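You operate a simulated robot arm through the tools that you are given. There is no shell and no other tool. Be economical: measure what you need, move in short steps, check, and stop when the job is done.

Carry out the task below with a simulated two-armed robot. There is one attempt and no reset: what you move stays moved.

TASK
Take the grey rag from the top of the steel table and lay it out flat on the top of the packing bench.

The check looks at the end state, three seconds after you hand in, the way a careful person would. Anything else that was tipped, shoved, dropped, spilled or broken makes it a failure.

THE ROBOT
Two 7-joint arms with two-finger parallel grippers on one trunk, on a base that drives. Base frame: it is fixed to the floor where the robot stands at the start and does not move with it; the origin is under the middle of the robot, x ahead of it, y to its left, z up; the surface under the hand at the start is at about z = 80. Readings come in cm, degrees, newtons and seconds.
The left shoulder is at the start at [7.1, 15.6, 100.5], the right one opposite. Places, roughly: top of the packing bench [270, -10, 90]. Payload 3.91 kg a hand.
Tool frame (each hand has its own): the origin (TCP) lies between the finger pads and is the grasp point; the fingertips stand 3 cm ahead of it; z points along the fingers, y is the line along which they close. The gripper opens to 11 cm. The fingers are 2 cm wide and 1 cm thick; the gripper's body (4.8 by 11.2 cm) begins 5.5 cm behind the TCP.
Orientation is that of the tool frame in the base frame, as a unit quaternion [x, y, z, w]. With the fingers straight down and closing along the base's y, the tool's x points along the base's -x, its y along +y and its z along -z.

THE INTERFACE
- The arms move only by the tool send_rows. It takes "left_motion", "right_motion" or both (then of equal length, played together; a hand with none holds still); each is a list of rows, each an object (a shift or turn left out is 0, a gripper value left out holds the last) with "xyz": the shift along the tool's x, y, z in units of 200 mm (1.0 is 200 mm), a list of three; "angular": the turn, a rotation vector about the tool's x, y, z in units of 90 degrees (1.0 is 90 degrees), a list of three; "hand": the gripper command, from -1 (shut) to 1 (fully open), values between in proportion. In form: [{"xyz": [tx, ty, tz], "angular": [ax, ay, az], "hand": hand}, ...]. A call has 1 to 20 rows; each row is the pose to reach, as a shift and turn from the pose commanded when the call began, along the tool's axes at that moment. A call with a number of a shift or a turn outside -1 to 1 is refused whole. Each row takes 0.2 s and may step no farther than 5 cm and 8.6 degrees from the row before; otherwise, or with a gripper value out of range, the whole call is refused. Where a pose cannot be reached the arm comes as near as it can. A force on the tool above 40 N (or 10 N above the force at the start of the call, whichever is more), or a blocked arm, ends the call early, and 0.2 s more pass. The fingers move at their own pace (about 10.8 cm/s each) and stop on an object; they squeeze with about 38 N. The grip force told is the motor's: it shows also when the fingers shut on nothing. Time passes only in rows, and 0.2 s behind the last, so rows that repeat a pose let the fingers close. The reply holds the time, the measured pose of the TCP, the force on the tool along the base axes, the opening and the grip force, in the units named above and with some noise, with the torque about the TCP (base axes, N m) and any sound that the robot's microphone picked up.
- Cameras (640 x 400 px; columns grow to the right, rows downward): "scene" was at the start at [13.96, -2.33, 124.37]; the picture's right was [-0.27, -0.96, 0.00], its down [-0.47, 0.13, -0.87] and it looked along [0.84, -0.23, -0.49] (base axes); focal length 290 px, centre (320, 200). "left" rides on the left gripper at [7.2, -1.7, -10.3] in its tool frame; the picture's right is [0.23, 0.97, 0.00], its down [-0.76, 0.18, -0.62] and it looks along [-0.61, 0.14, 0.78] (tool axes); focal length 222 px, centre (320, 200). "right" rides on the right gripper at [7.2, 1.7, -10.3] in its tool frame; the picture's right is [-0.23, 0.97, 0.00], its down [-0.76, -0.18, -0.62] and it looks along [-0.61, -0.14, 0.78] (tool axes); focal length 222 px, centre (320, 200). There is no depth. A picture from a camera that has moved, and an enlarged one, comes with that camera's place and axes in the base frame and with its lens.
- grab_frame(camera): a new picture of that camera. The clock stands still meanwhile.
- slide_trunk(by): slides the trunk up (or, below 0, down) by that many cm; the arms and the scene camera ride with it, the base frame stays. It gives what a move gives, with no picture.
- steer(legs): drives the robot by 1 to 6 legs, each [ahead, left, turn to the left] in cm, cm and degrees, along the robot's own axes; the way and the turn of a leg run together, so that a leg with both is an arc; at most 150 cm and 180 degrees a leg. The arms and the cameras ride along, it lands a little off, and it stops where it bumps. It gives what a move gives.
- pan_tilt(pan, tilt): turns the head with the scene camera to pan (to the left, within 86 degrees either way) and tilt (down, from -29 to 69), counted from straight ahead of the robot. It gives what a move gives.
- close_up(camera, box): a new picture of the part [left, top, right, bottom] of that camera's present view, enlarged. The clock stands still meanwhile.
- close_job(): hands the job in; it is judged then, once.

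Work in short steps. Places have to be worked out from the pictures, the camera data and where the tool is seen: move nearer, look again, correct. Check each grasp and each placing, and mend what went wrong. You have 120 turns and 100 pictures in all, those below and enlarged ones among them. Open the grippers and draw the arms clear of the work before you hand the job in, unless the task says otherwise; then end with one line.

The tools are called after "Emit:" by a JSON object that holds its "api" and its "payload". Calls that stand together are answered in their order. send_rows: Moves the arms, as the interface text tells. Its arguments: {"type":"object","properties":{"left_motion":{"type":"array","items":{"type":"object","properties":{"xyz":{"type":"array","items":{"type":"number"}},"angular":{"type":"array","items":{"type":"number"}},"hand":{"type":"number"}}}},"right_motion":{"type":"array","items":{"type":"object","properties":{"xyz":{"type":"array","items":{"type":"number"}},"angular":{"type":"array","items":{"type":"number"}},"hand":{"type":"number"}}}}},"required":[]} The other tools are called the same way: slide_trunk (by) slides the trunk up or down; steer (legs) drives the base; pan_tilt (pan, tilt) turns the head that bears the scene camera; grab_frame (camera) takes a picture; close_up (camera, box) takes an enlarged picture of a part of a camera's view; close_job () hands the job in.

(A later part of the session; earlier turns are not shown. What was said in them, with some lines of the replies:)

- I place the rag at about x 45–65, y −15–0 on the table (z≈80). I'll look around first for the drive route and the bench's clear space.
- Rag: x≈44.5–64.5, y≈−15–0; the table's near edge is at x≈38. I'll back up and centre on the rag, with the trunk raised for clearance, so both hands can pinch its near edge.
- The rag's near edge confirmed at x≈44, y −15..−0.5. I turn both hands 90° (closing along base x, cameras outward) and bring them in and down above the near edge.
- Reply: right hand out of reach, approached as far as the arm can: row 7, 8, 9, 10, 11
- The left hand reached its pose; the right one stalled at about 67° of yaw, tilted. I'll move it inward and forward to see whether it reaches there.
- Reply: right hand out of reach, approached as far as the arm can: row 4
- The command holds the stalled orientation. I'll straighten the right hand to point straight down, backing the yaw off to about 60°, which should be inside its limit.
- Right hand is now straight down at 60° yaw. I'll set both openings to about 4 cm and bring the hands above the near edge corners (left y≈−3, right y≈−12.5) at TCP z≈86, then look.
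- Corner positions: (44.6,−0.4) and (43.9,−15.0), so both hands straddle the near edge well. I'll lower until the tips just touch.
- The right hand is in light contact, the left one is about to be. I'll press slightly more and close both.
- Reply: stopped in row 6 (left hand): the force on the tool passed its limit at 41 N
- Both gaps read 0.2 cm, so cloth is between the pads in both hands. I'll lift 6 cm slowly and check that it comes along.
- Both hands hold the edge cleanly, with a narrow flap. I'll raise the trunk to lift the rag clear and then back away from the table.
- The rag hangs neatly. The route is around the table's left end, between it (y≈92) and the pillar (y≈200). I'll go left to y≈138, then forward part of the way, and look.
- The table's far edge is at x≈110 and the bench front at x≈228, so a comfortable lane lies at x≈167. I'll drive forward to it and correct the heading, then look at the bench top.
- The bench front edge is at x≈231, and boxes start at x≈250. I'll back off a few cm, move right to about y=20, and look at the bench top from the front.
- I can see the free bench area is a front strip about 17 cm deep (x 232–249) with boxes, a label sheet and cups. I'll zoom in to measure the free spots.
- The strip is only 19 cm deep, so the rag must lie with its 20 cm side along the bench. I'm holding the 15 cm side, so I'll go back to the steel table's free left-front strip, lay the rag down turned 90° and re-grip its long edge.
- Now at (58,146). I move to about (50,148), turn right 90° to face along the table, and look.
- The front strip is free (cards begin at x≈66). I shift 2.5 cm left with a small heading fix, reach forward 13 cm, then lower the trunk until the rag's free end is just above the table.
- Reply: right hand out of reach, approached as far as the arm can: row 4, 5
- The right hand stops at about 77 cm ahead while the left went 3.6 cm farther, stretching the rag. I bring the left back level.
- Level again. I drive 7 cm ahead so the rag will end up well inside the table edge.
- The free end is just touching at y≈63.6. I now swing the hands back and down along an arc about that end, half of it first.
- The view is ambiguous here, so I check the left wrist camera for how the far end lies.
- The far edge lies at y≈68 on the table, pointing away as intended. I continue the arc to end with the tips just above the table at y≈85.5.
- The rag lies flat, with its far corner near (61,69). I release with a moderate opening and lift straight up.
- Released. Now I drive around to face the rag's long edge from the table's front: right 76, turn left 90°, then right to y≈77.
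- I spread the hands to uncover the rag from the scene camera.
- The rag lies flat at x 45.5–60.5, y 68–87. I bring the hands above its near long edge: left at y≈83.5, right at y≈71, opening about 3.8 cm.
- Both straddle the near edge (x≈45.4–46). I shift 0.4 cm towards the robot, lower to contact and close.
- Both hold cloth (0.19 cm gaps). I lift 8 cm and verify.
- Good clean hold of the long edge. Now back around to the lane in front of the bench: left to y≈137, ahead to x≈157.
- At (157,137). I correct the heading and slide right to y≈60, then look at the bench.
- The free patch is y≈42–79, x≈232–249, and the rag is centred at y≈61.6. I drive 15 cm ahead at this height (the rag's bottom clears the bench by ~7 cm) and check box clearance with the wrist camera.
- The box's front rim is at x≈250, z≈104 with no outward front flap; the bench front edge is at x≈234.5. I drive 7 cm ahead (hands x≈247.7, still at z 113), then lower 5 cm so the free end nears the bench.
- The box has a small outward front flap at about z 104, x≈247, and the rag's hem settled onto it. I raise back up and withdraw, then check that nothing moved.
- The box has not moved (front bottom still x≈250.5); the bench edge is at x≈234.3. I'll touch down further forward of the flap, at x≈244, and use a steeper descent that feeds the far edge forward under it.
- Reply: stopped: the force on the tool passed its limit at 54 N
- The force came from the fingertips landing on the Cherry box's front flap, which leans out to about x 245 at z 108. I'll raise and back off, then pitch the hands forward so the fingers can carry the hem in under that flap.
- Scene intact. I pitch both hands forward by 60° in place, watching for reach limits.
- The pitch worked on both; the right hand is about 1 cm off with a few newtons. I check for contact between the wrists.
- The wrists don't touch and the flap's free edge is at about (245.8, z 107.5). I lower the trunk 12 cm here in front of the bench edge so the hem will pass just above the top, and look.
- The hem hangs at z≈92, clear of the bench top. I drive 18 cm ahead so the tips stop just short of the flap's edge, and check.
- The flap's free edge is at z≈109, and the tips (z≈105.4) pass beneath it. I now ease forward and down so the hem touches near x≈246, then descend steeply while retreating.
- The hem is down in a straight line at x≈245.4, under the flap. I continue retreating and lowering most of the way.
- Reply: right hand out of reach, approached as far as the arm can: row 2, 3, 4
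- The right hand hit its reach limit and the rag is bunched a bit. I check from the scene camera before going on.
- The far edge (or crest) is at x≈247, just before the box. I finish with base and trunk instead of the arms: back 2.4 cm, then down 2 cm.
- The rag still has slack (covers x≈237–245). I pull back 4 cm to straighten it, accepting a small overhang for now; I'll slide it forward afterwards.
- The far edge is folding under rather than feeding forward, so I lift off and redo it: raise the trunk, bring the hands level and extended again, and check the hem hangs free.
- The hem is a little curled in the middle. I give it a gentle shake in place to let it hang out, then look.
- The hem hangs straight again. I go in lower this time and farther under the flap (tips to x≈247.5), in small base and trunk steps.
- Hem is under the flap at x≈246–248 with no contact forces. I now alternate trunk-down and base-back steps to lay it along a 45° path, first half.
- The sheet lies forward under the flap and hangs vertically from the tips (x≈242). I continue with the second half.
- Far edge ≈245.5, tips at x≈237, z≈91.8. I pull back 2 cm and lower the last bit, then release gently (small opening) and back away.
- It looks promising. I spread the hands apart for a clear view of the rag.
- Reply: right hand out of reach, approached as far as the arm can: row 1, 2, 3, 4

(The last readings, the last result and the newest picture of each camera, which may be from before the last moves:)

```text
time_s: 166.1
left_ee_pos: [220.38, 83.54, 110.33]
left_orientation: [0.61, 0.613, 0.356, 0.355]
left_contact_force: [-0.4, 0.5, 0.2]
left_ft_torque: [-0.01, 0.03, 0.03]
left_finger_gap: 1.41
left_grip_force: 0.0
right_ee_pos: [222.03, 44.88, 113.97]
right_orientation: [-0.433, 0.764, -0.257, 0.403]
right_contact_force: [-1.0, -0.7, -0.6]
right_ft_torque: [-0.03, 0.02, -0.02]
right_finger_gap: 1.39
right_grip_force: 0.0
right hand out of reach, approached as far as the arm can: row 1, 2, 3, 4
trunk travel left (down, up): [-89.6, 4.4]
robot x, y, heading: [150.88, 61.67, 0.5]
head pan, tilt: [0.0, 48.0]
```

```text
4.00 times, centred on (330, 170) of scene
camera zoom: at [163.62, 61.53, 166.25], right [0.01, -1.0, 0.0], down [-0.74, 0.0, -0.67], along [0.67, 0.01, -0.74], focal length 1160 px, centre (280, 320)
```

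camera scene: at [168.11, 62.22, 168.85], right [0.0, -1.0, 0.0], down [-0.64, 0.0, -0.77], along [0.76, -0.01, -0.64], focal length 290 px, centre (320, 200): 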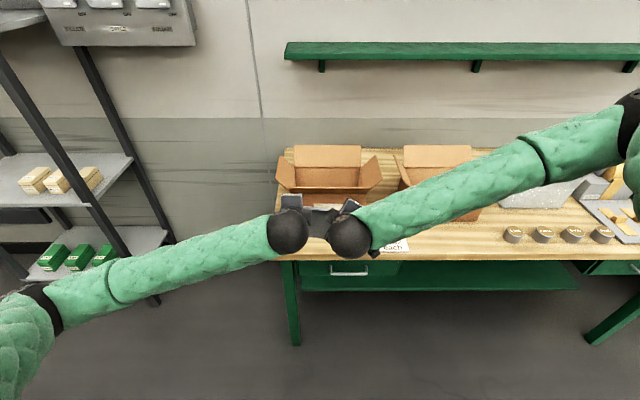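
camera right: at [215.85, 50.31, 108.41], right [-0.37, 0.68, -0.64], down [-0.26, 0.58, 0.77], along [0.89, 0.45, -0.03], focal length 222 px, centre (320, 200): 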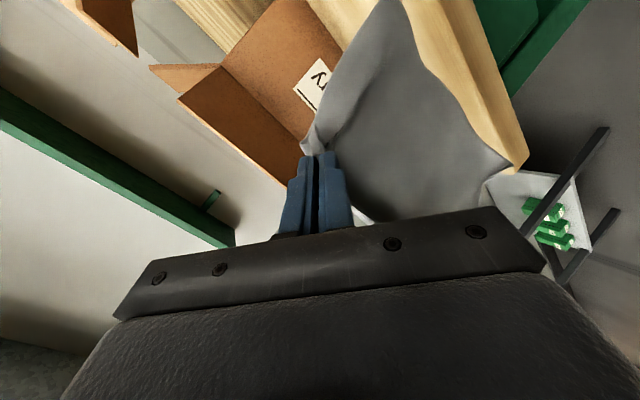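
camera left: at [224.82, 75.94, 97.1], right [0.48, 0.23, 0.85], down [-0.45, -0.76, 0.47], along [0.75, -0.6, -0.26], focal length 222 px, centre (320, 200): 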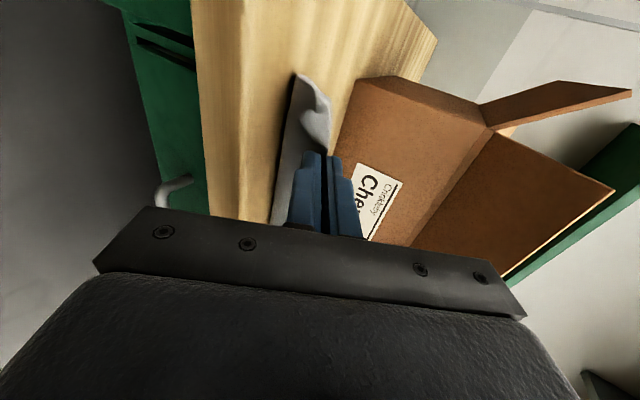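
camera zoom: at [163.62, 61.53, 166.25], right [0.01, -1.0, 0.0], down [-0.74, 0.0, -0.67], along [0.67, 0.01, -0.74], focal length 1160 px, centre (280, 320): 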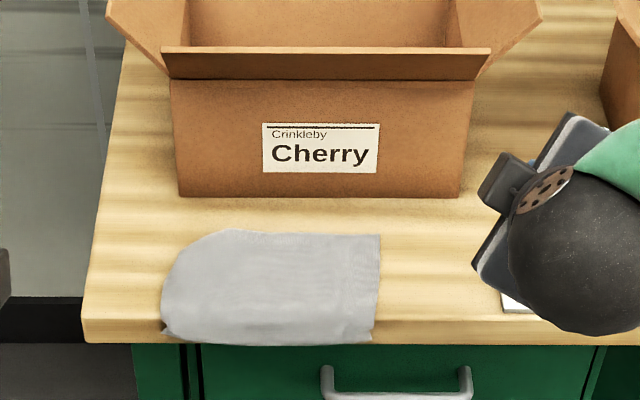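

Result: mostly flat, but the far edge is at x≈244 with its left corner tucked, and the near edge overhangs the bench front ~2.5 cm. I'll test nudging the rag forward by pressing closed fingertips on it: regroup the hands and move above it.

Emit:
{"api": "send_rows", "payload": {"left_motion": [{"xyz": [-0.2, 0, 0], "hand": -1}, {"xyz": [-0.4, 0, 0]}, {"xyz": [-0.6, 0, 0]}, {"xyz": [-0.7, 0, 0]}], "right_motion": [{"xyz": [-0.1, 0.115, 0.007], "hand": -1}, {"xyz": [-0.2, 0.23, 0.015]}, {"xyz": [-0.3, 0.345, 0.022]}, {"xyz": [-0.389, 0.463, 0.03]}]}}

Emit:
{"api": "steer", "payload": {"legs": [[17, 0, 0]]}}

Emit:
{"api": "slide_trunk", "payload": {"by": -17}}

```text
time_s: 167.1
left_ee_pos: [220.6, 69.77, 110.02]
left_orientation: [0.609, 0.614, 0.354, 0.355]
left_contact_force: [0.5, 0.0, -0.1]
left_ft_torque: [0.01, -0.03, -0.01]
left_finger_gap: 0.0
left_grip_force: 37.7
right_ee_pos: [220.67, 56.41, 109.47]
right_orientation: [-0.434, 0.764, -0.257, 0.402]
right_contact_force: [0.8, 0.7, 0.6]
right_ft_torque: [0.0, 0.0, -0.01]
right_finger_gap: 0.0
right_grip_force: 37.5
trunk travel left (down, up): [-89.6, 4.4]
robot x, y, heading: [150.98, 61.48, 0.6]
head pan, tilt: [0.0, 48.0]
```

```text
time_s: 168.5
left_ee_pos: [237.62, 69.94, 110.01]
left_orientation: [0.609, 0.614, 0.355, 0.355]
left_contact_force: [-0.2, 0.2, -0.2]
left_ft_torque: [-0.02, 0.01, -0.01]
left_finger_gap: 0.01
left_grip_force: 37.9
right_ee_pos: [237.83, 56.62, 109.71]
right_orientation: [-0.435, 0.763, -0.256, 0.403]
right_contact_force: [0.1, 0.0, 0.0]
right_ft_torque: [0.0, -0.02, 0.01]
right_finger_gap: 0.0
right_grip_force: 37.4
trunk travel left (down, up): [-89.6, 4.4]
robot x, y, heading: [167.67, 61.34, 0.9]
head pan, tilt: [0.0, 48.0]
```

```text
time_s: 170.5
left_ee_pos: [237.63, 70.04, 92.93]
left_orientation: [0.608, 0.615, 0.355, 0.355]
left_contact_force: [0.1, 1.0, 0.4]
left_ft_torque: [0.01, 0.01, 0.02]
left_finger_gap: 0.0
left_grip_force: 36.7
right_ee_pos: [237.8, 56.66, 92.76]
right_orientation: [-0.435, 0.763, -0.256, 0.404]
right_contact_force: [-0.3, 0.9, -0.3]
right_ft_torque: [0.04, 0.01, 0.0]
right_finger_gap: 0.0
right_grip_force: 38.6
trunk travel left (down, up): [-72.6, 21.4]
robot x, y, heading: [167.86, 61.78, 0.5]
head pan, tilt: [0.0, 48.0]
```

I lower a little further to make light contact.

Emit:
{"api": "slide_trunk", "payload": {"by": -0.8}}

```text
time_s: 171.0
left_ee_pos: [237.55, 70.03, 92.15]
left_orientation: [0.608, 0.615, 0.356, 0.355]
left_contact_force: [-0.2, 0.3, 0.6]
left_ft_torque: [0.02, 0.01, 0.01]
left_finger_gap: 0.0
left_grip_force: 37.6
right_ee_pos: [237.82, 56.68, 91.81]
right_orientation: [-0.435, 0.763, -0.256, 0.403]
right_contact_force: [0.2, 0.2, 0.4]
right_ft_torque: [0.04, 0.0, 0.0]
right_finger_gap: 0.0
right_grip_force: 37.3
trunk travel left (down, up): [-71.8, 22.2]
robot x, y, heading: [168.46, 61.8, 0.6]
head pan, tilt: [0.0, 48.0]
```

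No contact yet; another 0.6 cm.

Emit:
{"api": "slide_trunk", "payload": {"by": -0.6}}

```text
time_s: 171.6
left_ee_pos: [237.75, 70.03, 91.59]
left_orientation: [0.608, 0.615, 0.355, 0.355]
left_contact_force: [-0.2, -0.5, -0.1]
left_ft_torque: [-0.03, -0.03, -0.02]
left_finger_gap: 0.0
left_grip_force: 38.1
right_ee_pos: [237.98, 56.66, 91.34]
right_orientation: [-0.434, 0.764, -0.256, 0.403]
right_contact_force: [0.2, 0.8, -0.1]
right_ft_torque: [-0.01, 0.0, -0.02]
right_finger_gap: 0.0
right_grip_force: 37.9
trunk travel left (down, up): [-71.2, 22.8]
robot x, y, heading: [167.59, 61.68, 0.3]
head pan, tilt: [0.0, 48.0]
```

Still none; the bench top must be a bit lower than 89.5. Another 0.7 cm.

Emit:
{"api": "slide_trunk", "payload": {"by": -0.7}}

```text
time_s: 172.1
left_ee_pos: [237.52, 70.09, 90.86]
left_orientation: [0.609, 0.615, 0.355, 0.354]
left_contact_force: [-0.2, 0.1, -0.8]
left_ft_torque: [-0.04, 0.03, -0.02]
left_finger_gap: 0.0
left_grip_force: 37.9
right_ee_pos: [237.8, 56.71, 90.73]
right_orientation: [-0.434, 0.763, -0.257, 0.404]
right_contact_force: [0.2, -0.6, 11.3]
right_ft_torque: [-0.07, -0.25, 0.05]
right_finger_gap: 0.01
right_grip_force: 37.7
trunk travel left (down, up): [-70.5, 23.5]
robot x, y, heading: [167.91, 61.94, 0.3]
head pan, tilt: [0.0, 48.0]
```

The right tip presses with 11 N; I lower the left 0.4 cm to match, then drive forward 4 cm and look.

Emit:
{"api": "send_rows", "payload": {"left_motion": [{"xyz": [0, -0.01, 0.005]}, {"xyz": [0, -0.018, 0.01]}]}}

Emit:
{"api": "steer", "payload": {"legs": [[4, 0, 0]]}}

Emit:
{"api": "close_up", "payload": {"camera": "scene", "box": [250, 100, 390, 220]}}

```text
time_s: 172.7
left_ee_pos: [237.63, 70.06, 90.52]
left_orientation: [0.608, 0.614, 0.356, 0.355]
left_contact_force: [-0.2, 0.3, 0.6]
left_ft_torque: [0.0, 0.0, -0.04]
left_finger_gap: 0.0
left_grip_force: 37.3
right_ee_pos: [237.87, 56.65, 90.64]
right_orientation: [-0.435, 0.763, -0.258, 0.403]
right_contact_force: [3.1, 0.4, 17.1]
right_ft_torque: [-0.08, -0.39, 0.01]
right_finger_gap: 0.02
right_grip_force: 37.5
trunk travel left (down, up): [-70.5, 23.5]
robot x, y, heading: [167.77, 61.74, 0.4]
head pan, tilt: [0.0, 48.0]
```

```text
time_s: 173.8
left_ee_pos: [241.79, 70.1, 90.49]
left_orientation: [0.608, 0.615, 0.355, 0.355]
left_contact_force: [0.2, -0.7, -0.1]
left_ft_torque: [0.01, 0.0, 0.0]
left_finger_gap: 0.02
left_grip_force: 37.7
right_ee_pos: [241.82, 56.79, 90.76]
right_orientation: [-0.435, 0.763, -0.256, 0.404]
right_contact_force: [1.2, 0.5, 1.7]
right_ft_torque: [-0.01, -0.04, 0.01]
right_finger_gap: 0.0
right_grip_force: 37.9
trunk travel left (down, up): [-70.5, 23.5]
robot x, y, heading: [172.08, 61.38, 0.8]
head pan, tilt: [0.0, 48.0]
stopped in leg 1: the force on the tool passed its limit at 60 N (the readings are from after the stop); the commanded pose is now the measured one
```

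```text
3.33 times, centred on (320, 160) of scene
camera zoom: at [185.02, 61.94, 147.12], right [0.01, -1.0, 0.0], down [-0.74, -0.01, -0.67], along [0.67, 0.01, -0.74], focal length 967 px, centre (320, 333)
```

zoom: 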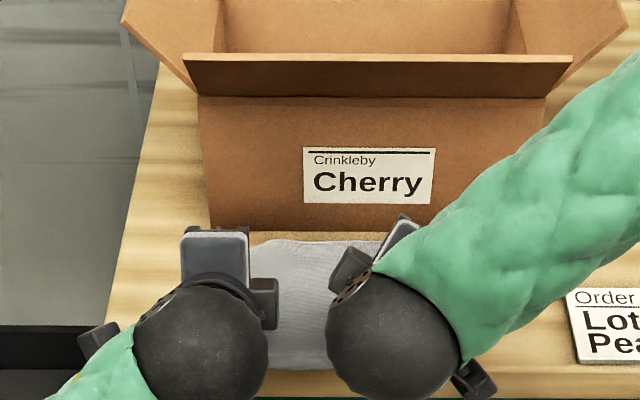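

Pressing works: the far edge moved to x≈248.5 and the near edge is now on the bench. I lift off and back away to view it.

Emit:
{"api": "slide_trunk", "payload": {"by": 8}}

Emit:
{"api": "steer", "payload": {"legs": [[-19, 0, 0]]}}

Emit:
{"api": "send_rows", "payload": {"left_motion": [{"xyz": [0.2, 0, 0]}, {"xyz": [0.4, 0, 0]}, {"xyz": [0.6, 0, 0]}], "right_motion": [{"xyz": [0.17, -0.14, 0]}, {"xyz": [0.34, -0.28, 0]}, {"xyz": [0.5, -0.4, 0]}]}}

Emit:
{"api": "close_up", "payload": {"camera": "scene", "box": [250, 110, 410, 230]}}

```text
time_s: 175.0
left_ee_pos: [241.77, 70.03, 98.36]
left_orientation: [0.609, 0.614, 0.356, 0.355]
left_contact_force: [0.9, 0.8, 0.0]
left_ft_torque: [0.01, 0.02, 0.01]
left_finger_gap: 0.0
left_grip_force: 37.9
right_ee_pos: [241.83, 56.78, 98.65]
right_orientation: [-0.435, 0.763, -0.257, 0.404]
right_contact_force: [-0.3, -0.4, 0.1]
right_ft_torque: [0.0, 0.02, -0.03]
right_finger_gap: 0.0
right_grip_force: 37.4
trunk travel left (down, up): [-78.5, 15.5]
robot x, y, heading: [172.34, 61.66, 0.4]
head pan, tilt: [0.0, 48.0]
```

```text
time_s: 176.5
left_ee_pos: [222.44, 69.94, 98.63]
left_orientation: [0.608, 0.614, 0.357, 0.355]
left_contact_force: [-0.6, -0.3, 0.1]
left_ft_torque: [0.01, 0.02, -0.04]
left_finger_gap: 0.0
left_grip_force: 37.6
right_ee_pos: [222.56, 56.77, 98.78]
right_orientation: [-0.435, 0.762, -0.255, 0.405]
right_contact_force: [0.8, 0.1, 0.0]
right_ft_torque: [0.0, -0.03, -0.03]
right_finger_gap: 0.0
right_grip_force: 37.6
trunk travel left (down, up): [-78.5, 15.5]
robot x, y, heading: [152.78, 61.38, 0.4]
head pan, tilt: [0.0, 48.0]
```

```text
time_s: 177.3
left_ee_pos: [222.28, 81.88, 98.36]
left_orientation: [0.607, 0.615, 0.356, 0.356]
left_contact_force: [0.2, 0.0, 0.2]
left_ft_torque: [0.02, 0.01, -0.01]
left_finger_gap: 0.0
left_grip_force: 37.8
right_ee_pos: [223.58, 45.07, 101.67]
right_orientation: [-0.435, 0.766, -0.257, 0.397]
right_contact_force: [-0.4, -0.8, 0.2]
right_ft_torque: [-0.01, -0.01, 0.04]
right_finger_gap: 0.0
right_grip_force: 37.8
right hand out of reach, approached as far as the arm can: row 3
trunk travel left (down, up): [-78.5, 15.5]
robot x, y, heading: [152.64, 61.57, 0.5]
head pan, tilt: [0.0, 48.0]
```

```text
3.33 times, centred on (330, 170) of scene
camera zoom: at [165.74, 61.72, 155.14], right [0.01, -1.0, 0.0], down [-0.74, -0.01, -0.67], along [0.67, 0.01, -0.74], focal length 967 px, centre (287, 300)
```

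zoom: 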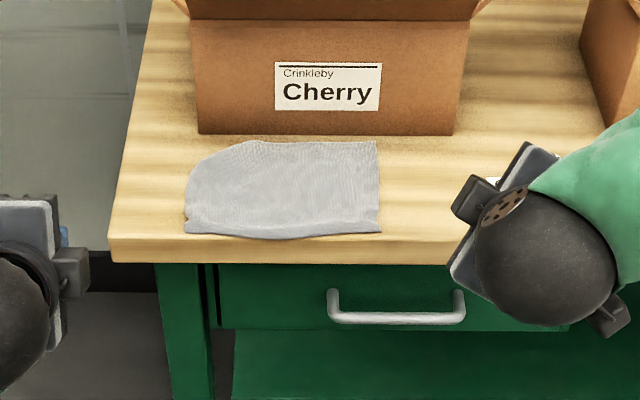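

Very good: the rag is wholly on the bench top and flat, except the far-left corner is folded under. I'll repair that: straighten the left hand to point down with closing along y, so it can lift the left edge and let the corner unroll.

Emit:
{"api": "slide_trunk", "payload": {"by": 8}}

Emit:
{"api": "send_rows", "payload": {"left_motion": [{"angular": [0.083, 0, 0]}, {"angular": [0.167, 0, 0]}, {"angular": [0.25, 0, 0]}, {"angular": [0.333, 0, 0]}, {"angular": [0.417, 0, 0]}, {"angular": [0.5, 0, 0]}, {"angular": [0.583, 0, 0]}, {"angular": [0.667, 0, 0]}]}}

Emit:
{"api": "send_rows", "payload": {"left_motion": [{"angular": [0, 0, -0.0909]}, {"angular": [0, 0, -0.1818]}, {"angular": [0, 0, -0.2727]}, {"angular": [0, 0, -0.3636]}, {"angular": [0, 0, -0.4545]}, {"angular": [0, 0, -0.5454]}, {"angular": [0, 0, -0.6363]}, {"angular": [0, 0, -0.7272]}, {"angular": [0, 0, -0.8181]}, {"angular": [0, 0, -0.909]}, {"angular": [0, 0, -1.0], "hand": -0.3}]}}

```text
time_s: 178.5
left_ee_pos: [222.4, 81.86, 106.31]
left_orientation: [0.608, 0.615, 0.356, 0.355]
left_contact_force: [0.8, 0.2, -0.6]
left_ft_torque: [-0.02, 0.01, 0.03]
left_finger_gap: 0.0
left_grip_force: 37.6
right_ee_pos: [223.92, 45.24, 109.5]
right_orientation: [-0.434, 0.767, -0.257, 0.398]
right_contact_force: [-0.2, 0.7, -0.4]
right_ft_torque: [0.03, 0.0, 0.0]
right_finger_gap: 0.0
right_grip_force: 37.6
trunk travel left (down, up): [-86.5, 7.5]
robot x, y, heading: [152.93, 61.75, 0.8]
head pan, tilt: [0.0, 48.0]
```

```text
time_s: 180.3
left_ee_pos: [222.38, 81.83, 106.29]
left_orientation: [0.704, 0.71, -0.001, 0.002]
left_contact_force: [-0.9, -0.1, -0.3]
left_ft_torque: [0.0, 0.03, 0.02]
left_finger_gap: 0.0
left_grip_force: 38.0
right_ee_pos: [223.92, 45.16, 109.62]
right_orientation: [-0.433, 0.767, -0.257, 0.397]
right_contact_force: [-0.2, -0.3, 0.2]
right_ft_torque: [-0.02, 0.0, -0.04]
right_finger_gap: 0.0
right_grip_force: 37.9
trunk travel left (down, up): [-86.5, 7.5]
robot x, y, heading: [152.47, 61.73, 0.5]
head pan, tilt: [0.0, 48.0]
```

```text
time_s: 182.7
left_ee_pos: [222.36, 81.85, 106.31]
left_orientation: [-0.005, 1.0, -0.002, 0.002]
left_contact_force: [-0.2, 0.6, 0.3]
left_ft_torque: [0.02, -0.02, -0.01]
left_finger_gap: 3.86
left_grip_force: 0.0
right_ee_pos: [223.8, 45.16, 109.61]
right_orientation: [-0.434, 0.767, -0.257, 0.397]
right_contact_force: [0.2, -0.8, 0.3]
right_ft_torque: [-0.04, -0.01, -0.02]
right_finger_gap: 0.0
right_grip_force: 37.9
trunk travel left (down, up): [-86.5, 7.5]
robot x, y, heading: [153.0, 61.47, 0.4]
head pan, tilt: [0.0, 48.0]
```

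Now I move the left hand over the rag's left edge at about (239, 71.5), tips 2.5 cm above the bench, and look.

Emit:
{"api": "send_rows", "payload": {"left_motion": [{"xyz": [-0.138, -0.086, 0.06]}, {"xyz": [-0.277, -0.172, 0.12]}, {"xyz": [-0.415, -0.258, 0.2]}, {"xyz": [-0.553, -0.343, 0.32]}, {"xyz": [-0.69, -0.43, 0.44]}, {"xyz": [-0.83, -0.515, 0.565]}]}}

Emit:
{"api": "grab_frame", "payload": {"camera": "left"}}

```text
time_s: 184.1
left_ee_pos: [239.38, 71.72, 95.11]
left_orientation: [-0.005, 1.0, -0.002, 0.003]
left_contact_force: [0.3, 0.2, -0.1]
left_ft_torque: [-0.02, 0.01, -0.01]
left_finger_gap: 3.84
left_grip_force: 0.0
right_ee_pos: [224.01, 45.18, 109.52]
right_orientation: [-0.435, 0.767, -0.256, 0.397]
right_contact_force: [0.0, -0.5, -0.5]
right_ft_torque: [-0.02, -0.02, 0.01]
right_finger_gap: 0.01
right_grip_force: 37.7
trunk travel left (down, up): [-86.5, 7.5]
robot x, y, heading: [152.59, 61.72, 0.8]
head pan, tilt: [0.0, 48.0]
```

```text
15 pictures are left
camera left: at [232.27, 70.02, 105.42], right [-0.24, 0.97, 0.0], down [0.76, 0.19, 0.63], along [0.61, 0.15, -0.78], focal length 222 px, centre (320, 200)
```

left: 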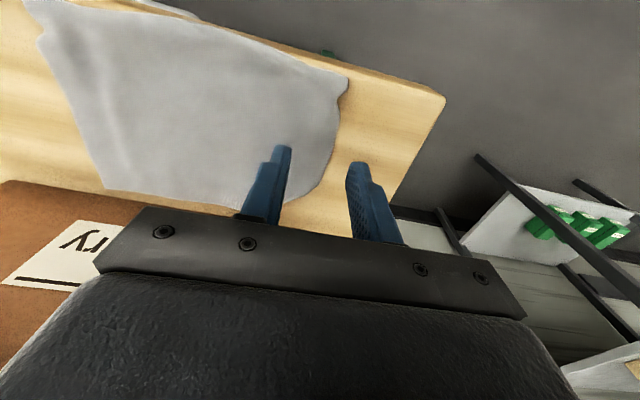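

The left edge runs at y≈73 at x=239.5, between the open fingers. I shift 1 cm outward and lower towards contact.

Emit:
{"api": "send_rows", "payload": {"left_motion": [{"xyz": [0, 0.05, 0.06]}, {"xyz": [0, 0.05, 0.12]}, {"xyz": [0, 0.05, 0.165]}, {"xyz": [0, 0.05, 0.18]}]}}

```text
time_s: 185.1
left_ee_pos: [239.1, 72.64, 91.56]
left_orientation: [-0.003, 1.0, -0.003, 0.002]
left_contact_force: [-0.3, -0.1, -0.9]
left_ft_torque: [0.0, -0.02, 0.0]
left_finger_gap: 3.85
left_grip_force: 0.3
right_ee_pos: [223.84, 45.05, 109.57]
right_orientation: [-0.435, 0.767, -0.256, 0.397]
right_contact_force: [0.5, 0.4, 0.0]
right_ft_torque: [0.0, -0.03, -0.03]
right_finger_gap: 0.0
right_grip_force: 38.0
trunk travel left (down, up): [-86.5, 7.5]
robot x, y, heading: [152.58, 61.53, 0.6]
head pan, tilt: [0.0, 48.0]
```

Emit:
{"api": "send_rows", "payload": {"left_motion": [{"xyz": [0, 0, 0.01]}, {"xyz": [0, 0, 0.015]}, {"xyz": [0, 0, 0.02]}]}}

```text
time_s: 185.9
left_ee_pos: [239.24, 72.64, 91.1]
left_orientation: [-0.004, 1.0, -0.002, 0.003]
left_contact_force: [-0.1, -0.5, 0.5]
left_ft_torque: [0.0, 0.01, -0.01]
left_finger_gap: 3.85
left_grip_force: 0.0
right_ee_pos: [223.84, 45.15, 109.51]
right_orientation: [-0.434, 0.767, -0.257, 0.397]
right_contact_force: [-0.7, 0.1, -0.1]
right_ft_torque: [-0.02, 0.0, 0.01]
right_finger_gap: 0.02
right_grip_force: 37.8
trunk travel left (down, up): [-86.5, 7.5]
robot x, y, heading: [152.61, 61.3, 0.5]
head pan, tilt: [0.0, 48.0]
```

No contact yet (z 91.1); I ease down another 0.5 cm.

Emit:
{"api": "send_rows", "payload": {"left_motion": [{"xyz": [0, 0, 0.01]}, {"xyz": [0, 0, 0.018]}, {"xyz": [0, 0, 0.025]}]}}

```text
time_s: 186.7
left_ee_pos: [239.2, 72.63, 91.11]
left_orientation: [-0.004, 1.0, -0.002, 0.005]
left_contact_force: [5.3, 1.4, 30.2]
left_ft_torque: [-0.63, -0.02, 0.14]
left_finger_gap: 3.76
left_grip_force: 0.1
right_ee_pos: [223.66, 45.18, 109.7]
right_orientation: [-0.434, 0.766, -0.258, 0.398]
right_contact_force: [-0.4, 0.5, 0.5]
right_ft_torque: [0.01, -0.04, 0.02]
right_finger_gap: 0.0
right_grip_force: 37.2
trunk travel left (down, up): [-86.5, 7.5]
robot x, y, heading: [152.48, 61.32, 0.3]
head pan, tilt: [0.0, 48.0]
```

Contact at 30 N. I ease up 0.35 cm, close on the edge, and lift 2 cm to check the grip.

Emit:
{"api": "send_rows", "payload": {"left_motion": [{"xyz": [0, 0, -0.017]}, {"xyz": [0, 0, -0.017], "hand": -0.6}, {"xyz": [0, 0, -0.017], "hand": -1}, {"xyz": [0, 0, -0.017], "hand": -1}, {"xyz": [0, 0, -0.02], "hand": -1}, {"xyz": [0, 0, -0.06]}, {"xyz": [0, 0, -0.12]}]}}

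Emit:
{"api": "grab_frame", "payload": {"camera": "left"}}

```text
time_s: 188.3
left_ee_pos: [239.02, 72.67, 92.97]
left_orientation: [-0.004, 1.0, -0.003, 0.003]
left_contact_force: [0.1, -0.2, 0.5]
left_ft_torque: [-0.03, 0.0, -0.02]
left_finger_gap: 0.2
left_grip_force: 38.3
right_ee_pos: [223.77, 45.17, 109.64]
right_orientation: [-0.434, 0.767, -0.257, 0.397]
right_contact_force: [0.5, -0.3, -0.4]
right_ft_torque: [0.03, -0.02, -0.02]
right_finger_gap: 0.0
right_grip_force: 38.1
trunk travel left (down, up): [-86.5, 7.5]
robot x, y, heading: [152.76, 61.35, 0.4]
head pan, tilt: [0.0, 48.0]
```

```text
14 pictures are left
camera left: at [231.95, 71.01, 103.39], right [-0.24, 0.97, 0.0], down [0.76, 0.19, 0.63], along [0.61, 0.14, -0.78], focal length 222 px, centre (320, 200)
```

left: 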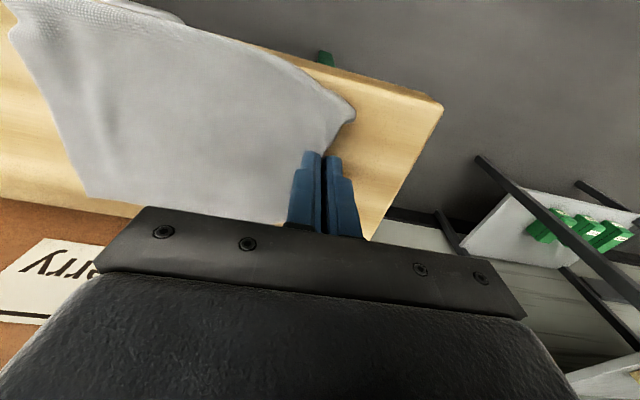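

Gripped (0.2 cm gap). I lift 5 cm more, straight up, to let the corner unroll.

Emit:
{"api": "send_rows", "payload": {"left_motion": [{"xyz": [0, 0, -0.08]}, {"xyz": [0, 0, -0.16]}, {"xyz": [0, -0.02, -0.25]}, {"xyz": [0, -0.02, -0.25]}, {"xyz": [0, -0.02, -0.25]}, {"xyz": [0, -0.02, -0.25]}]}}

Emit:
{"api": "close_up", "payload": {"camera": "scene", "box": [250, 100, 410, 220]}}

Emit:
{"api": "grab_frame", "payload": {"camera": "left"}}

```text
time_s: 189.7
left_ee_pos: [239.17, 72.27, 97.96]
left_orientation: [-0.005, 1.0, -0.001, 0.002]
left_contact_force: [-0.4, -0.7, 0.1]
left_ft_torque: [-0.05, 0.01, -0.02]
left_finger_gap: 0.21
left_grip_force: 37.8
right_ee_pos: [223.81, 45.13, 109.51]
right_orientation: [-0.434, 0.767, -0.258, 0.397]
right_contact_force: [0.3, 0.2, -0.5]
right_ft_torque: [-0.01, -0.01, 0.0]
right_finger_gap: 0.01
right_grip_force: 37.2
trunk travel left (down, up): [-86.5, 7.5]
robot x, y, heading: [153.14, 61.64, 0.5]
head pan, tilt: [0.0, 48.0]
```

```text
3.33 times, centred on (330, 160) of scene
camera zoom: at [165.87, 61.74, 163.13], right [0.01, -1.0, 0.0], down [-0.74, -0.01, -0.67], along [0.67, 0.01, -0.74], focal length 967 px, centre (287, 333)
```

zoom: 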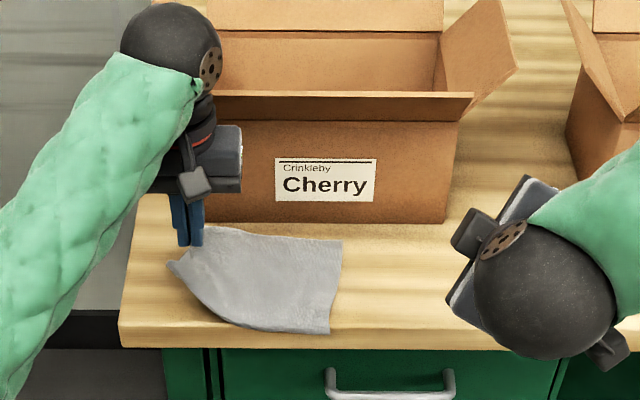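

```text
12 pictures are left
camera left: at [232.03, 70.63, 108.31], right [-0.24, 0.97, -0.01], down [0.76, 0.19, 0.63], along [0.61, 0.14, -0.78], focal length 222 px, centre (320, 200)
```

left: 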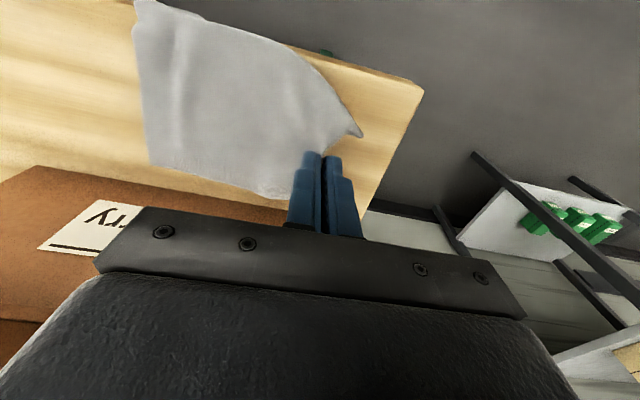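

The corner seems freed; the rag slid ~4 cm left under tension. I lower while moving inward so the corner flares outward, then draw slightly outward to remove slack, and look.

Emit:
{"api": "send_rows", "payload": {"left_motion": [{"xyz": [0, -0.05, 0.06]}, {"xyz": [0, -0.1, 0.13]}, {"xyz": [0, -0.15, 0.2]}, {"xyz": [0, -0.17, 0.26]}, {"xyz": [0, -0.17, 0.31]}, {"xyz": [0, -0.12, 0.315]}, {"xyz": [0, -0.06, 0.315]}, {"xyz": [0, 0.0, 0.315]}]}}

Emit:
{"api": "grab_frame", "payload": {"camera": "left"}}

```text
time_s: 191.5
left_ee_pos: [239.3, 72.21, 91.63]
left_orientation: [-0.004, 1.0, -0.001, 0.002]
left_contact_force: [-0.2, 0.5, -0.9]
left_ft_torque: [-0.01, 0.0, 0.03]
left_finger_gap: 0.2
left_grip_force: 37.9
right_ee_pos: [223.76, 45.19, 109.68]
right_orientation: [-0.434, 0.767, -0.257, 0.397]
right_contact_force: [-0.4, 1.1, 0.1]
right_ft_torque: [0.0, 0.01, -0.01]
right_finger_gap: 0.0
right_grip_force: 37.3
trunk travel left (down, up): [-86.5, 7.5]
robot x, y, heading: [152.82, 61.84, 0.7]
head pan, tilt: [0.0, 48.0]
```

```text
11 pictures are left
camera left: at [232.16, 70.55, 102.03], right [-0.24, 0.97, -0.01], down [0.76, 0.19, 0.63], along [0.61, 0.14, -0.78], focal length 222 px, centre (320, 200)
```

left: 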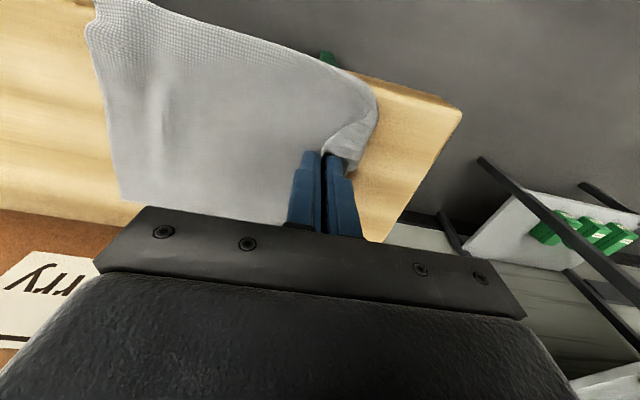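

I release gently, lift, and withdraw the hand to the left-front for a clear look.

Emit:
{"api": "send_rows", "payload": {"left_motion": [{"hand": -0.8}, {"hand": -0.65}, {"hand": -0.65}, {"xyz": [0, 0, -0.1]}, {"xyz": [0, 0, -0.25]}, {"xyz": [0, 0.1, -0.45]}, {"xyz": [0.1, 0.25, -0.6]}, {"xyz": [0.2, 0.4, -0.75]}, {"xyz": [0.35, 0.55, -0.75]}, {"xyz": [0.5, 0.7, -0.75]}]}}

Emit:
{"api": "close_up", "payload": {"camera": "scene", "box": [250, 100, 410, 220]}}

```text
time_s: 193.7
left_ee_pos: [228.73, 86.45, 106.7]
left_orientation: [-0.005, 1.0, -0.004, 0.002]
left_contact_force: [-0.1, 0.3, 0.9]
left_ft_torque: [0.01, -0.02, 0.01]
left_finger_gap: 1.91
left_grip_force: 0.1
right_ee_pos: [223.81, 45.21, 109.75]
right_orientation: [-0.433, 0.767, -0.259, 0.397]
right_contact_force: [-0.2, -0.9, -0.1]
right_ft_torque: [0.0, 0.02, -0.02]
right_finger_gap: 0.0
right_grip_force: 37.4
trunk travel left (down, up): [-86.5, 7.5]
robot x, y, heading: [152.52, 61.5, 0.6]
head pan, tilt: [0.0, 48.0]
```

```text
3.33 times, centred on (330, 160) of scene
camera zoom: at [165.7, 61.99, 163.15], right [0.01, -1.0, 0.0], down [-0.74, -0.01, -0.67], along [0.67, 0.01, -0.74], focal length 967 px, centre (287, 333)
```

zoom: 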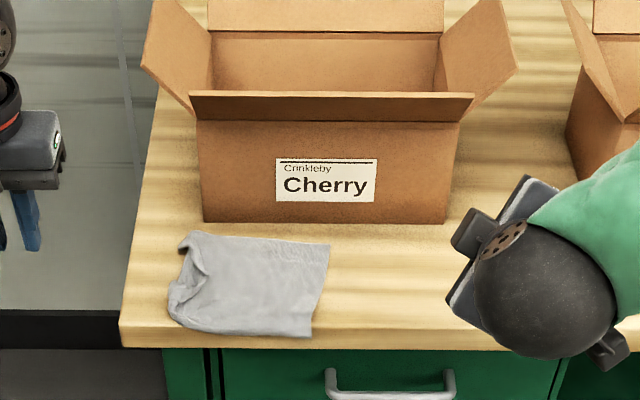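

The far-left corner is out now; the left edge has a small crumple. I zoom in on it.

Emit:
{"api": "close_up", "payload": {"camera": "scene", "box": [285, 162, 340, 206]}}

```text
9.09 times, centred on (312, 184) of scene
camera zoom: at [165.7, 61.99, 163.15], right [0.01, -1.0, 0.0], down [-0.74, -0.01, -0.67], along [0.67, 0.01, -0.74], focal length 2636 px, centre (388, 346)
```

zoom: 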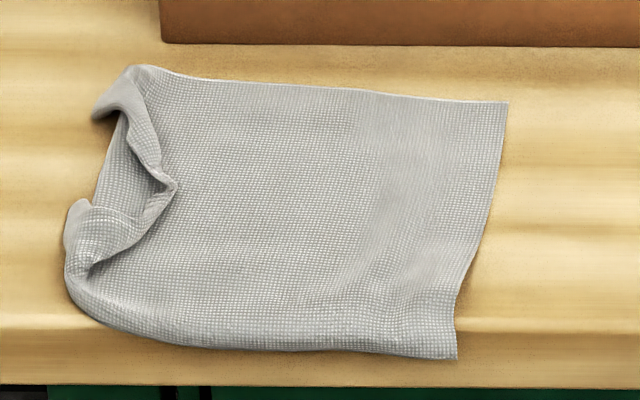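

The left ~3 cm of the rag is folded over on top. I'll sweep the closed left fingertips from inside outward, just above the cloth, to flip that flap open: first go above (240.5, 68).

Emit:
{"api": "send_rows", "payload": {"left_motion": [{"xyz": [-0.1, -0.15, 0.0], "hand": -1}, {"xyz": [-0.2, -0.3, 0.05]}, {"xyz": [-0.3, -0.45, 0.12]}, {"xyz": [-0.4, -0.6, 0.2]}, {"xyz": [-0.5, -0.76, 0.3]}, {"xyz": [-0.59, -0.92, 0.385]}]}}

Emit:
{"api": "send_rows", "payload": {"left_motion": [{"xyz": [0, 0, 0.12]}, {"xyz": [0, 0, 0.24]}, {"xyz": [0, 0, 0.33]}, {"xyz": [0, 0, 0.37]}]}}

Emit:
{"api": "grab_frame", "payload": {"camera": "left"}}

```text
time_s: 195.1
left_ee_pos: [241.16, 67.99, 99.05]
left_orientation: [-0.006, 1.0, -0.001, 0.003]
left_contact_force: [0.0, 0.1, -0.8]
left_ft_torque: [0.0, 0.02, 0.01]
left_finger_gap: 0.02
left_grip_force: 37.7
right_ee_pos: [223.93, 45.13, 109.37]
right_orientation: [-0.435, 0.767, -0.256, 0.397]
right_contact_force: [-0.3, -1.1, -0.2]
right_ft_torque: [0.01, -0.01, 0.01]
right_finger_gap: 0.0
right_grip_force: 37.9
trunk travel left (down, up): [-86.5, 7.5]
robot x, y, heading: [152.75, 61.74, 0.7]
head pan, tilt: [0.0, 48.0]
```

```text
time_s: 196.1
left_ee_pos: [240.98, 67.83, 91.63]
left_orientation: [-0.005, 1.0, -0.002, 0.003]
left_contact_force: [0.0, 0.1, -0.5]
left_ft_torque: [-0.02, 0.0, 0.03]
left_finger_gap: 0.0
left_grip_force: 37.5
right_ee_pos: [223.91, 45.08, 109.56]
right_orientation: [-0.435, 0.767, -0.257, 0.397]
right_contact_force: [-0.2, -0.2, 0.1]
right_ft_torque: [-0.02, 0.01, -0.02]
right_finger_gap: 0.0
right_grip_force: 37.3
trunk travel left (down, up): [-86.5, 7.5]
robot x, y, heading: [152.85, 61.43, 0.5]
head pan, tilt: [0.0, 48.0]
```

```text
8 pictures are left
camera left: at [233.93, 66.25, 101.95], right [-0.24, 0.97, 0.0], down [0.76, 0.19, 0.63], along [0.61, 0.14, -0.78], focal length 222 px, centre (320, 200)
```

left: 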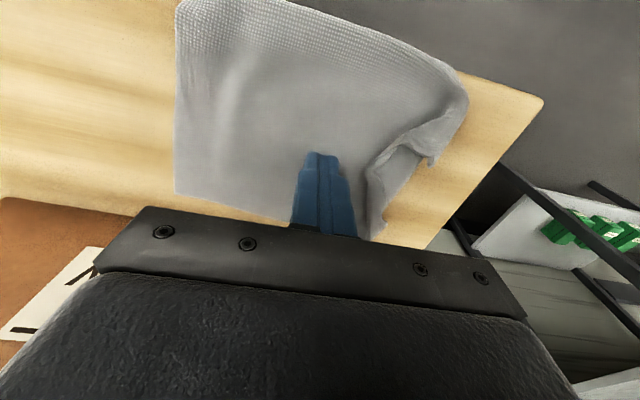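

The fingertips are inside the flap's edge. I sweep outward (+y) 9 cm at this height, then lift and check.

Emit:
{"api": "send_rows", "payload": {"left_motion": [{"xyz": [0, 0.06, 0.008]}, {"xyz": [0, 0.12, 0.012]}, {"xyz": [0, 0.18, 0.012]}, {"xyz": [0, 0.24, 0.012]}, {"xyz": [0, 0.3, 0.01]}, {"xyz": [0, 0.36, 0.008]}, {"xyz": [0, 0.42, 0.005]}, {"xyz": [0, 0.47, 0.0]}, {"xyz": [0, 0.5, -0.1]}, {"xyz": [0, 0.5, -0.3]}, {"xyz": [0.1, 0.6, -0.5]}, {"xyz": [0.2, 0.75, -0.65]}, {"xyz": [0.35, 0.9, -0.7]}]}}

Emit:
{"api": "close_up", "payload": {"camera": "scene", "box": [275, 155, 355, 210]}}

```text
time_s: 198.9
left_ee_pos: [233.69, 85.56, 105.72]
left_orientation: [-0.003, 1.0, -0.004, 0.002]
left_contact_force: [0.1, 0.4, 0.0]
left_ft_torque: [-0.01, -0.02, 0.02]
left_finger_gap: 0.0
left_grip_force: 37.9
right_ee_pos: [223.62, 45.11, 109.7]
right_orientation: [-0.435, 0.766, -0.257, 0.396]
right_contact_force: [-0.8, 0.7, 0.3]
right_ft_torque: [0.0, 0.01, 0.02]
right_finger_gap: 0.02
right_grip_force: 37.6
trunk travel left (down, up): [-86.5, 7.5]
robot x, y, heading: [152.93, 61.47, 0.6]
head pan, tilt: [0.0, 48.0]
```

```text
7.27 times, centred on (315, 182) of scene
camera zoom: at [165.71, 61.88, 163.14], right [0.01, -1.0, 0.0], down [-0.74, -0.01, -0.67], along [0.67, 0.01, -0.74], focal length 2109 px, centre (356, 327)
```

zoom: 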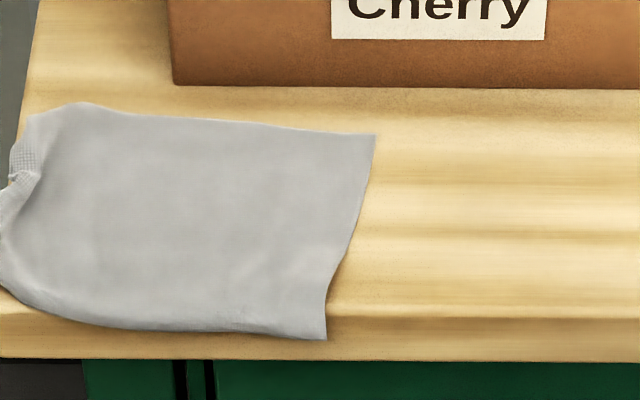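

The flap is open and the rag is flat again, but it slid left to the bench end (y≈62–80). I'll press near its right part and drag it back right ~6 cm and forward ~1.5 cm.

Emit:
{"api": "send_rows", "payload": {"left_motion": [{"xyz": [-0.05, -0.16, 0.02]}, {"xyz": [-0.1, -0.33, 0.07]}, {"xyz": [-0.15, -0.49, 0.15]}, {"xyz": [-0.2, -0.65, 0.25]}, {"xyz": [-0.25, -0.82, 0.35]}, {"xyz": [-0.29, -0.98, 0.435]}]}}

Emit:
{"api": "send_rows", "payload": {"left_motion": [{"xyz": [0, 0, 0.12]}, {"xyz": [0, 0, 0.22]}, {"xyz": [0, 0, 0.27]}, {"xyz": [0, 0, 0.285]}, {"xyz": [0, 0, 0.295]}]}}

```text
time_s: 200.3
left_ee_pos: [239.84, 66.08, 96.79]
left_orientation: [-0.005, 1.0, -0.002, 0.003]
left_contact_force: [-0.2, -1.0, 1.1]
left_ft_torque: [-0.02, 0.04, 0.0]
left_finger_gap: 0.0
left_grip_force: 37.3
right_ee_pos: [223.86, 45.06, 109.5]
right_orientation: [-0.434, 0.767, -0.257, 0.397]
right_contact_force: [0.2, 0.4, -0.2]
right_ft_torque: [-0.01, 0.01, 0.04]
right_finger_gap: 0.0
right_grip_force: 37.3
trunk travel left (down, up): [-86.5, 7.5]
robot x, y, heading: [153.06, 61.49, 0.6]
head pan, tilt: [0.0, 48.0]
```

```text
time_s: 201.5
left_ee_pos: [239.77, 66.11, 91.12]
left_orientation: [-0.005, 1.0, -0.003, 0.003]
left_contact_force: [1.6, -1.2, 4.5]
left_ft_torque: [-0.03, -0.02, 0.03]
left_finger_gap: 0.0
left_grip_force: 37.9
right_ee_pos: [223.73, 45.14, 109.71]
right_orientation: [-0.435, 0.766, -0.257, 0.397]
right_contact_force: [-0.5, -1.3, -0.1]
right_ft_torque: [0.01, -0.01, -0.01]
right_finger_gap: 0.0
right_grip_force: 37.6
trunk travel left (down, up): [-86.5, 7.5]
robot x, y, heading: [152.79, 61.31, 0.7]
head pan, tilt: [0.0, 48.0]
```

Light contact (4.5 N). I press a bit more and drag right 5.5 cm and forward 1.3 cm, then lift.

Emit:
{"api": "send_rows", "payload": {"left_motion": [{"xyz": [0, 0, 0.008]}, {"xyz": [-0.01, -0.045, 0.01]}, {"xyz": [-0.02, -0.09, 0.01]}, {"xyz": [-0.03, -0.135, 0.01]}, {"xyz": [-0.045, -0.18, 0.01]}, {"xyz": [-0.055, -0.225, 0.01]}, {"xyz": [-0.065, -0.275, 0.01]}, {"xyz": [-0.065, -0.275, -0.05]}, {"xyz": [-0.065, -0.275, -0.2]}, {"xyz": [0.0, -0.15, -0.4]}, {"xyz": [0.1, 0.05, -0.6]}, {"xyz": [0.2, 0.25, -0.75]}, {"xyz": [0.25, 0.45, -0.75]}, {"xyz": [0.3, 0.65, -0.75]}, {"xyz": [0.35, 0.85, -0.75]}]}}

Emit:
{"api": "close_up", "payload": {"camera": "scene", "box": [270, 140, 370, 215]}}

```text
refused: row 11 steps farther than a row can; nothing moved
```

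```text
5.33 times, centred on (320, 178) of scene
camera zoom: at [165.77, 61.75, 163.15], right [0.01, -1.0, 0.0], down [-0.74, -0.01, -0.67], along [0.67, 0.01, -0.74], focal length 1546 px, centre (320, 320)
```

zoom: 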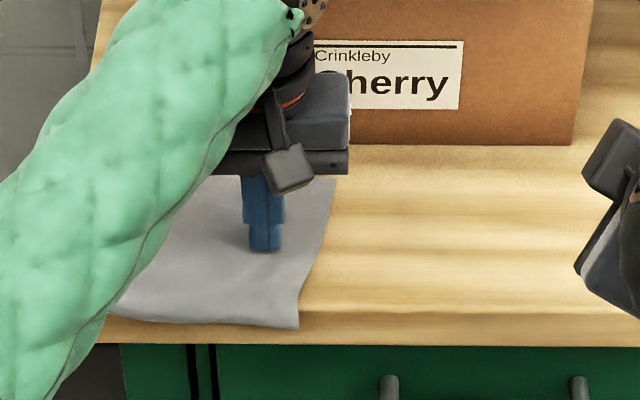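

The call was refused for one over-long step; nothing moved. I resend with shorter retreat steps and no picture until it is confirmed.

Emit:
{"api": "send_rows", "payload": {"left_motion": [{"xyz": [0, 0, 0.008]}, {"xyz": [-0.01, -0.045, 0.01]}, {"xyz": [-0.02, -0.09, 0.01]}, {"xyz": [-0.03, -0.135, 0.01]}, {"xyz": [-0.045, -0.18, 0.01]}, {"xyz": [-0.055, -0.225, 0.01]}, {"xyz": [-0.065, -0.275, 0.01]}, {"xyz": [-0.065, -0.275, -0.05]}, {"xyz": [-0.065, -0.275, -0.2]}, {"xyz": [-0.02, -0.2, -0.38]}, {"xyz": [0.05, -0.1, -0.55]}, {"xyz": [0.12, 0.05, -0.7]}, {"xyz": [0.18, 0.25, -0.75]}, {"xyz": [0.24, 0.45, -0.75]}, {"xyz": [0.3, 0.65, -0.75]}, {"xyz": [0.33, 0.85, -0.75]}]}}

```text
time_s: 204.9
left_ee_pos: [233.08, 83.25, 105.87]
left_orientation: [-0.004, 1.0, -0.003, 0.002]
left_contact_force: [0.7, 0.4, 1.3]
left_ft_torque: [0.0, -0.01, 0.0]
left_finger_gap: 0.0
left_grip_force: 38.1
right_ee_pos: [223.76, 45.1, 109.57]
right_orientation: [-0.435, 0.766, -0.257, 0.396]
right_contact_force: [-0.6, -0.5, 0.2]
right_ft_torque: [0.0, 0.04, 0.0]
right_finger_gap: 0.01
right_grip_force: 38.4
trunk travel left (down, up): [-86.5, 7.5]
robot x, y, heading: [152.78, 61.55, 0.5]
head pan, tilt: [0.0, 48.0]
```

I check the result.

Emit:
{"api": "close_up", "payload": {"camera": "scene", "box": [265, 145, 355, 213]}}

```text
5.88 times, centred on (310, 179) of scene
camera zoom: at [165.81, 61.83, 163.14], right [0.01, -1.0, 0.0], down [-0.74, -0.01, -0.67], along [0.67, 0.01, -0.74], focal length 1706 px, centre (379, 324)
```

zoom: 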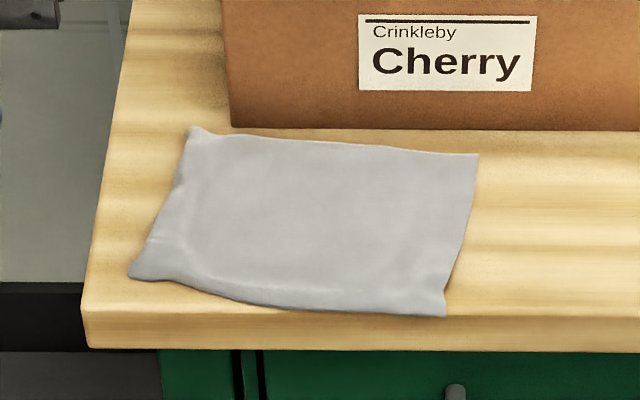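

The rag now lies fully spread and flat on the bench with all four corners out, and the box, label and other items are undisturbed. I open both grippers and draw clear.

Emit:
{"api": "send_rows", "payload": {"left_motion": [{"xyz": [0.1, 0, 0], "hand": 0}, {"xyz": [0.25, 0, 0], "hand": 1}, {"xyz": [0.4, 0, 0], "hand": 1}, {"xyz": [0.5, 0, 0], "hand": 1}], "right_motion": [{"hand": 0}, {"hand": 1}, {"hand": 1}, {"hand": 1}]}}

Emit:
{"api": "steer", "payload": {"legs": [[-4, 0, 0]]}}

Emit:
{"api": "grab_frame", "payload": {"camera": "scene"}}

```text
time_s: 205.9
left_ee_pos: [222.78, 83.2, 105.88]
left_orientation: [-0.004, 1.0, -0.003, 0.003]
left_contact_force: [-0.4, 0.6, -0.1]
left_ft_torque: [0.0, -0.02, -0.03]
left_finger_gap: 10.98
left_grip_force: 0.1
right_ee_pos: [223.87, 45.27, 109.63]
right_orientation: [-0.434, 0.767, -0.258, 0.396]
right_contact_force: [0.2, 0.1, 0.7]
right_ft_torque: [0.0, -0.02, -0.02]
right_finger_gap: 11.01
right_grip_force: 0.1
trunk travel left (down, up): [-86.5, 7.5]
robot x, y, heading: [152.58, 61.5, 0.3]
head pan, tilt: [0.0, 48.0]
```

```text
time_s: 206.8
left_ee_pos: [219.41, 83.07, 105.62]
left_orientation: [-0.005, 1.0, -0.002, 0.001]
left_contact_force: [-0.5, 0.4, 0.0]
left_ft_torque: [0.01, 0.05, -0.02]
left_finger_gap: 10.98
left_grip_force: 0.1
right_ee_pos: [220.29, 45.21, 109.29]
right_orientation: [-0.435, 0.767, -0.256, 0.396]
right_contact_force: [0.0, 0.2, 0.2]
right_ft_torque: [-0.01, -0.01, -0.02]
right_finger_gap: 11.0
right_grip_force: 0.0
trunk travel left (down, up): [-86.5, 7.5]
robot x, y, heading: [148.94, 61.18, 0.6]
head pan, tilt: [0.0, 48.0]
```

```text
4 pictures are left
camera scene: at [162.45, 61.71, 163.05], right [0.01, -1.0, 0.0], down [-0.75, -0.01, -0.67], along [0.67, 0.01, -0.75], focal length 290 px, centre (320, 200)
```

scene: 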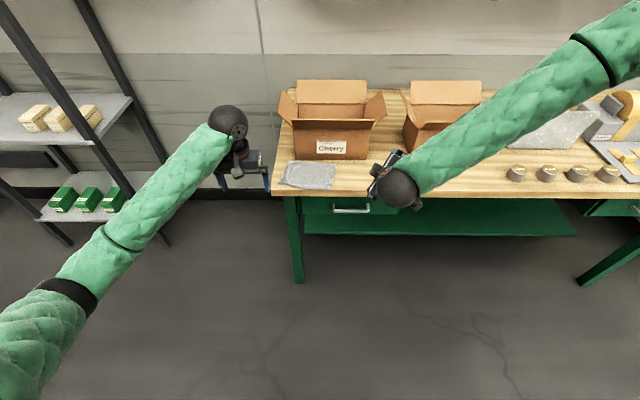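

The rag lies flat on the bench, both hands are open and clear, and everything else stands as it was, so I hand the job in.

Emit:
{"api": "close_job", "payload": {}}

```text
The job is handed in.
```

The grey rag is laid out flat on top of the packing bench, in front of the Cherry box, with its near-right corner right at the bench's front edge. Both grippers are open and clear. Earlier attempts pressed on the Cherry box's front flap, but in the last pictures the box and the other visible items had not moved.
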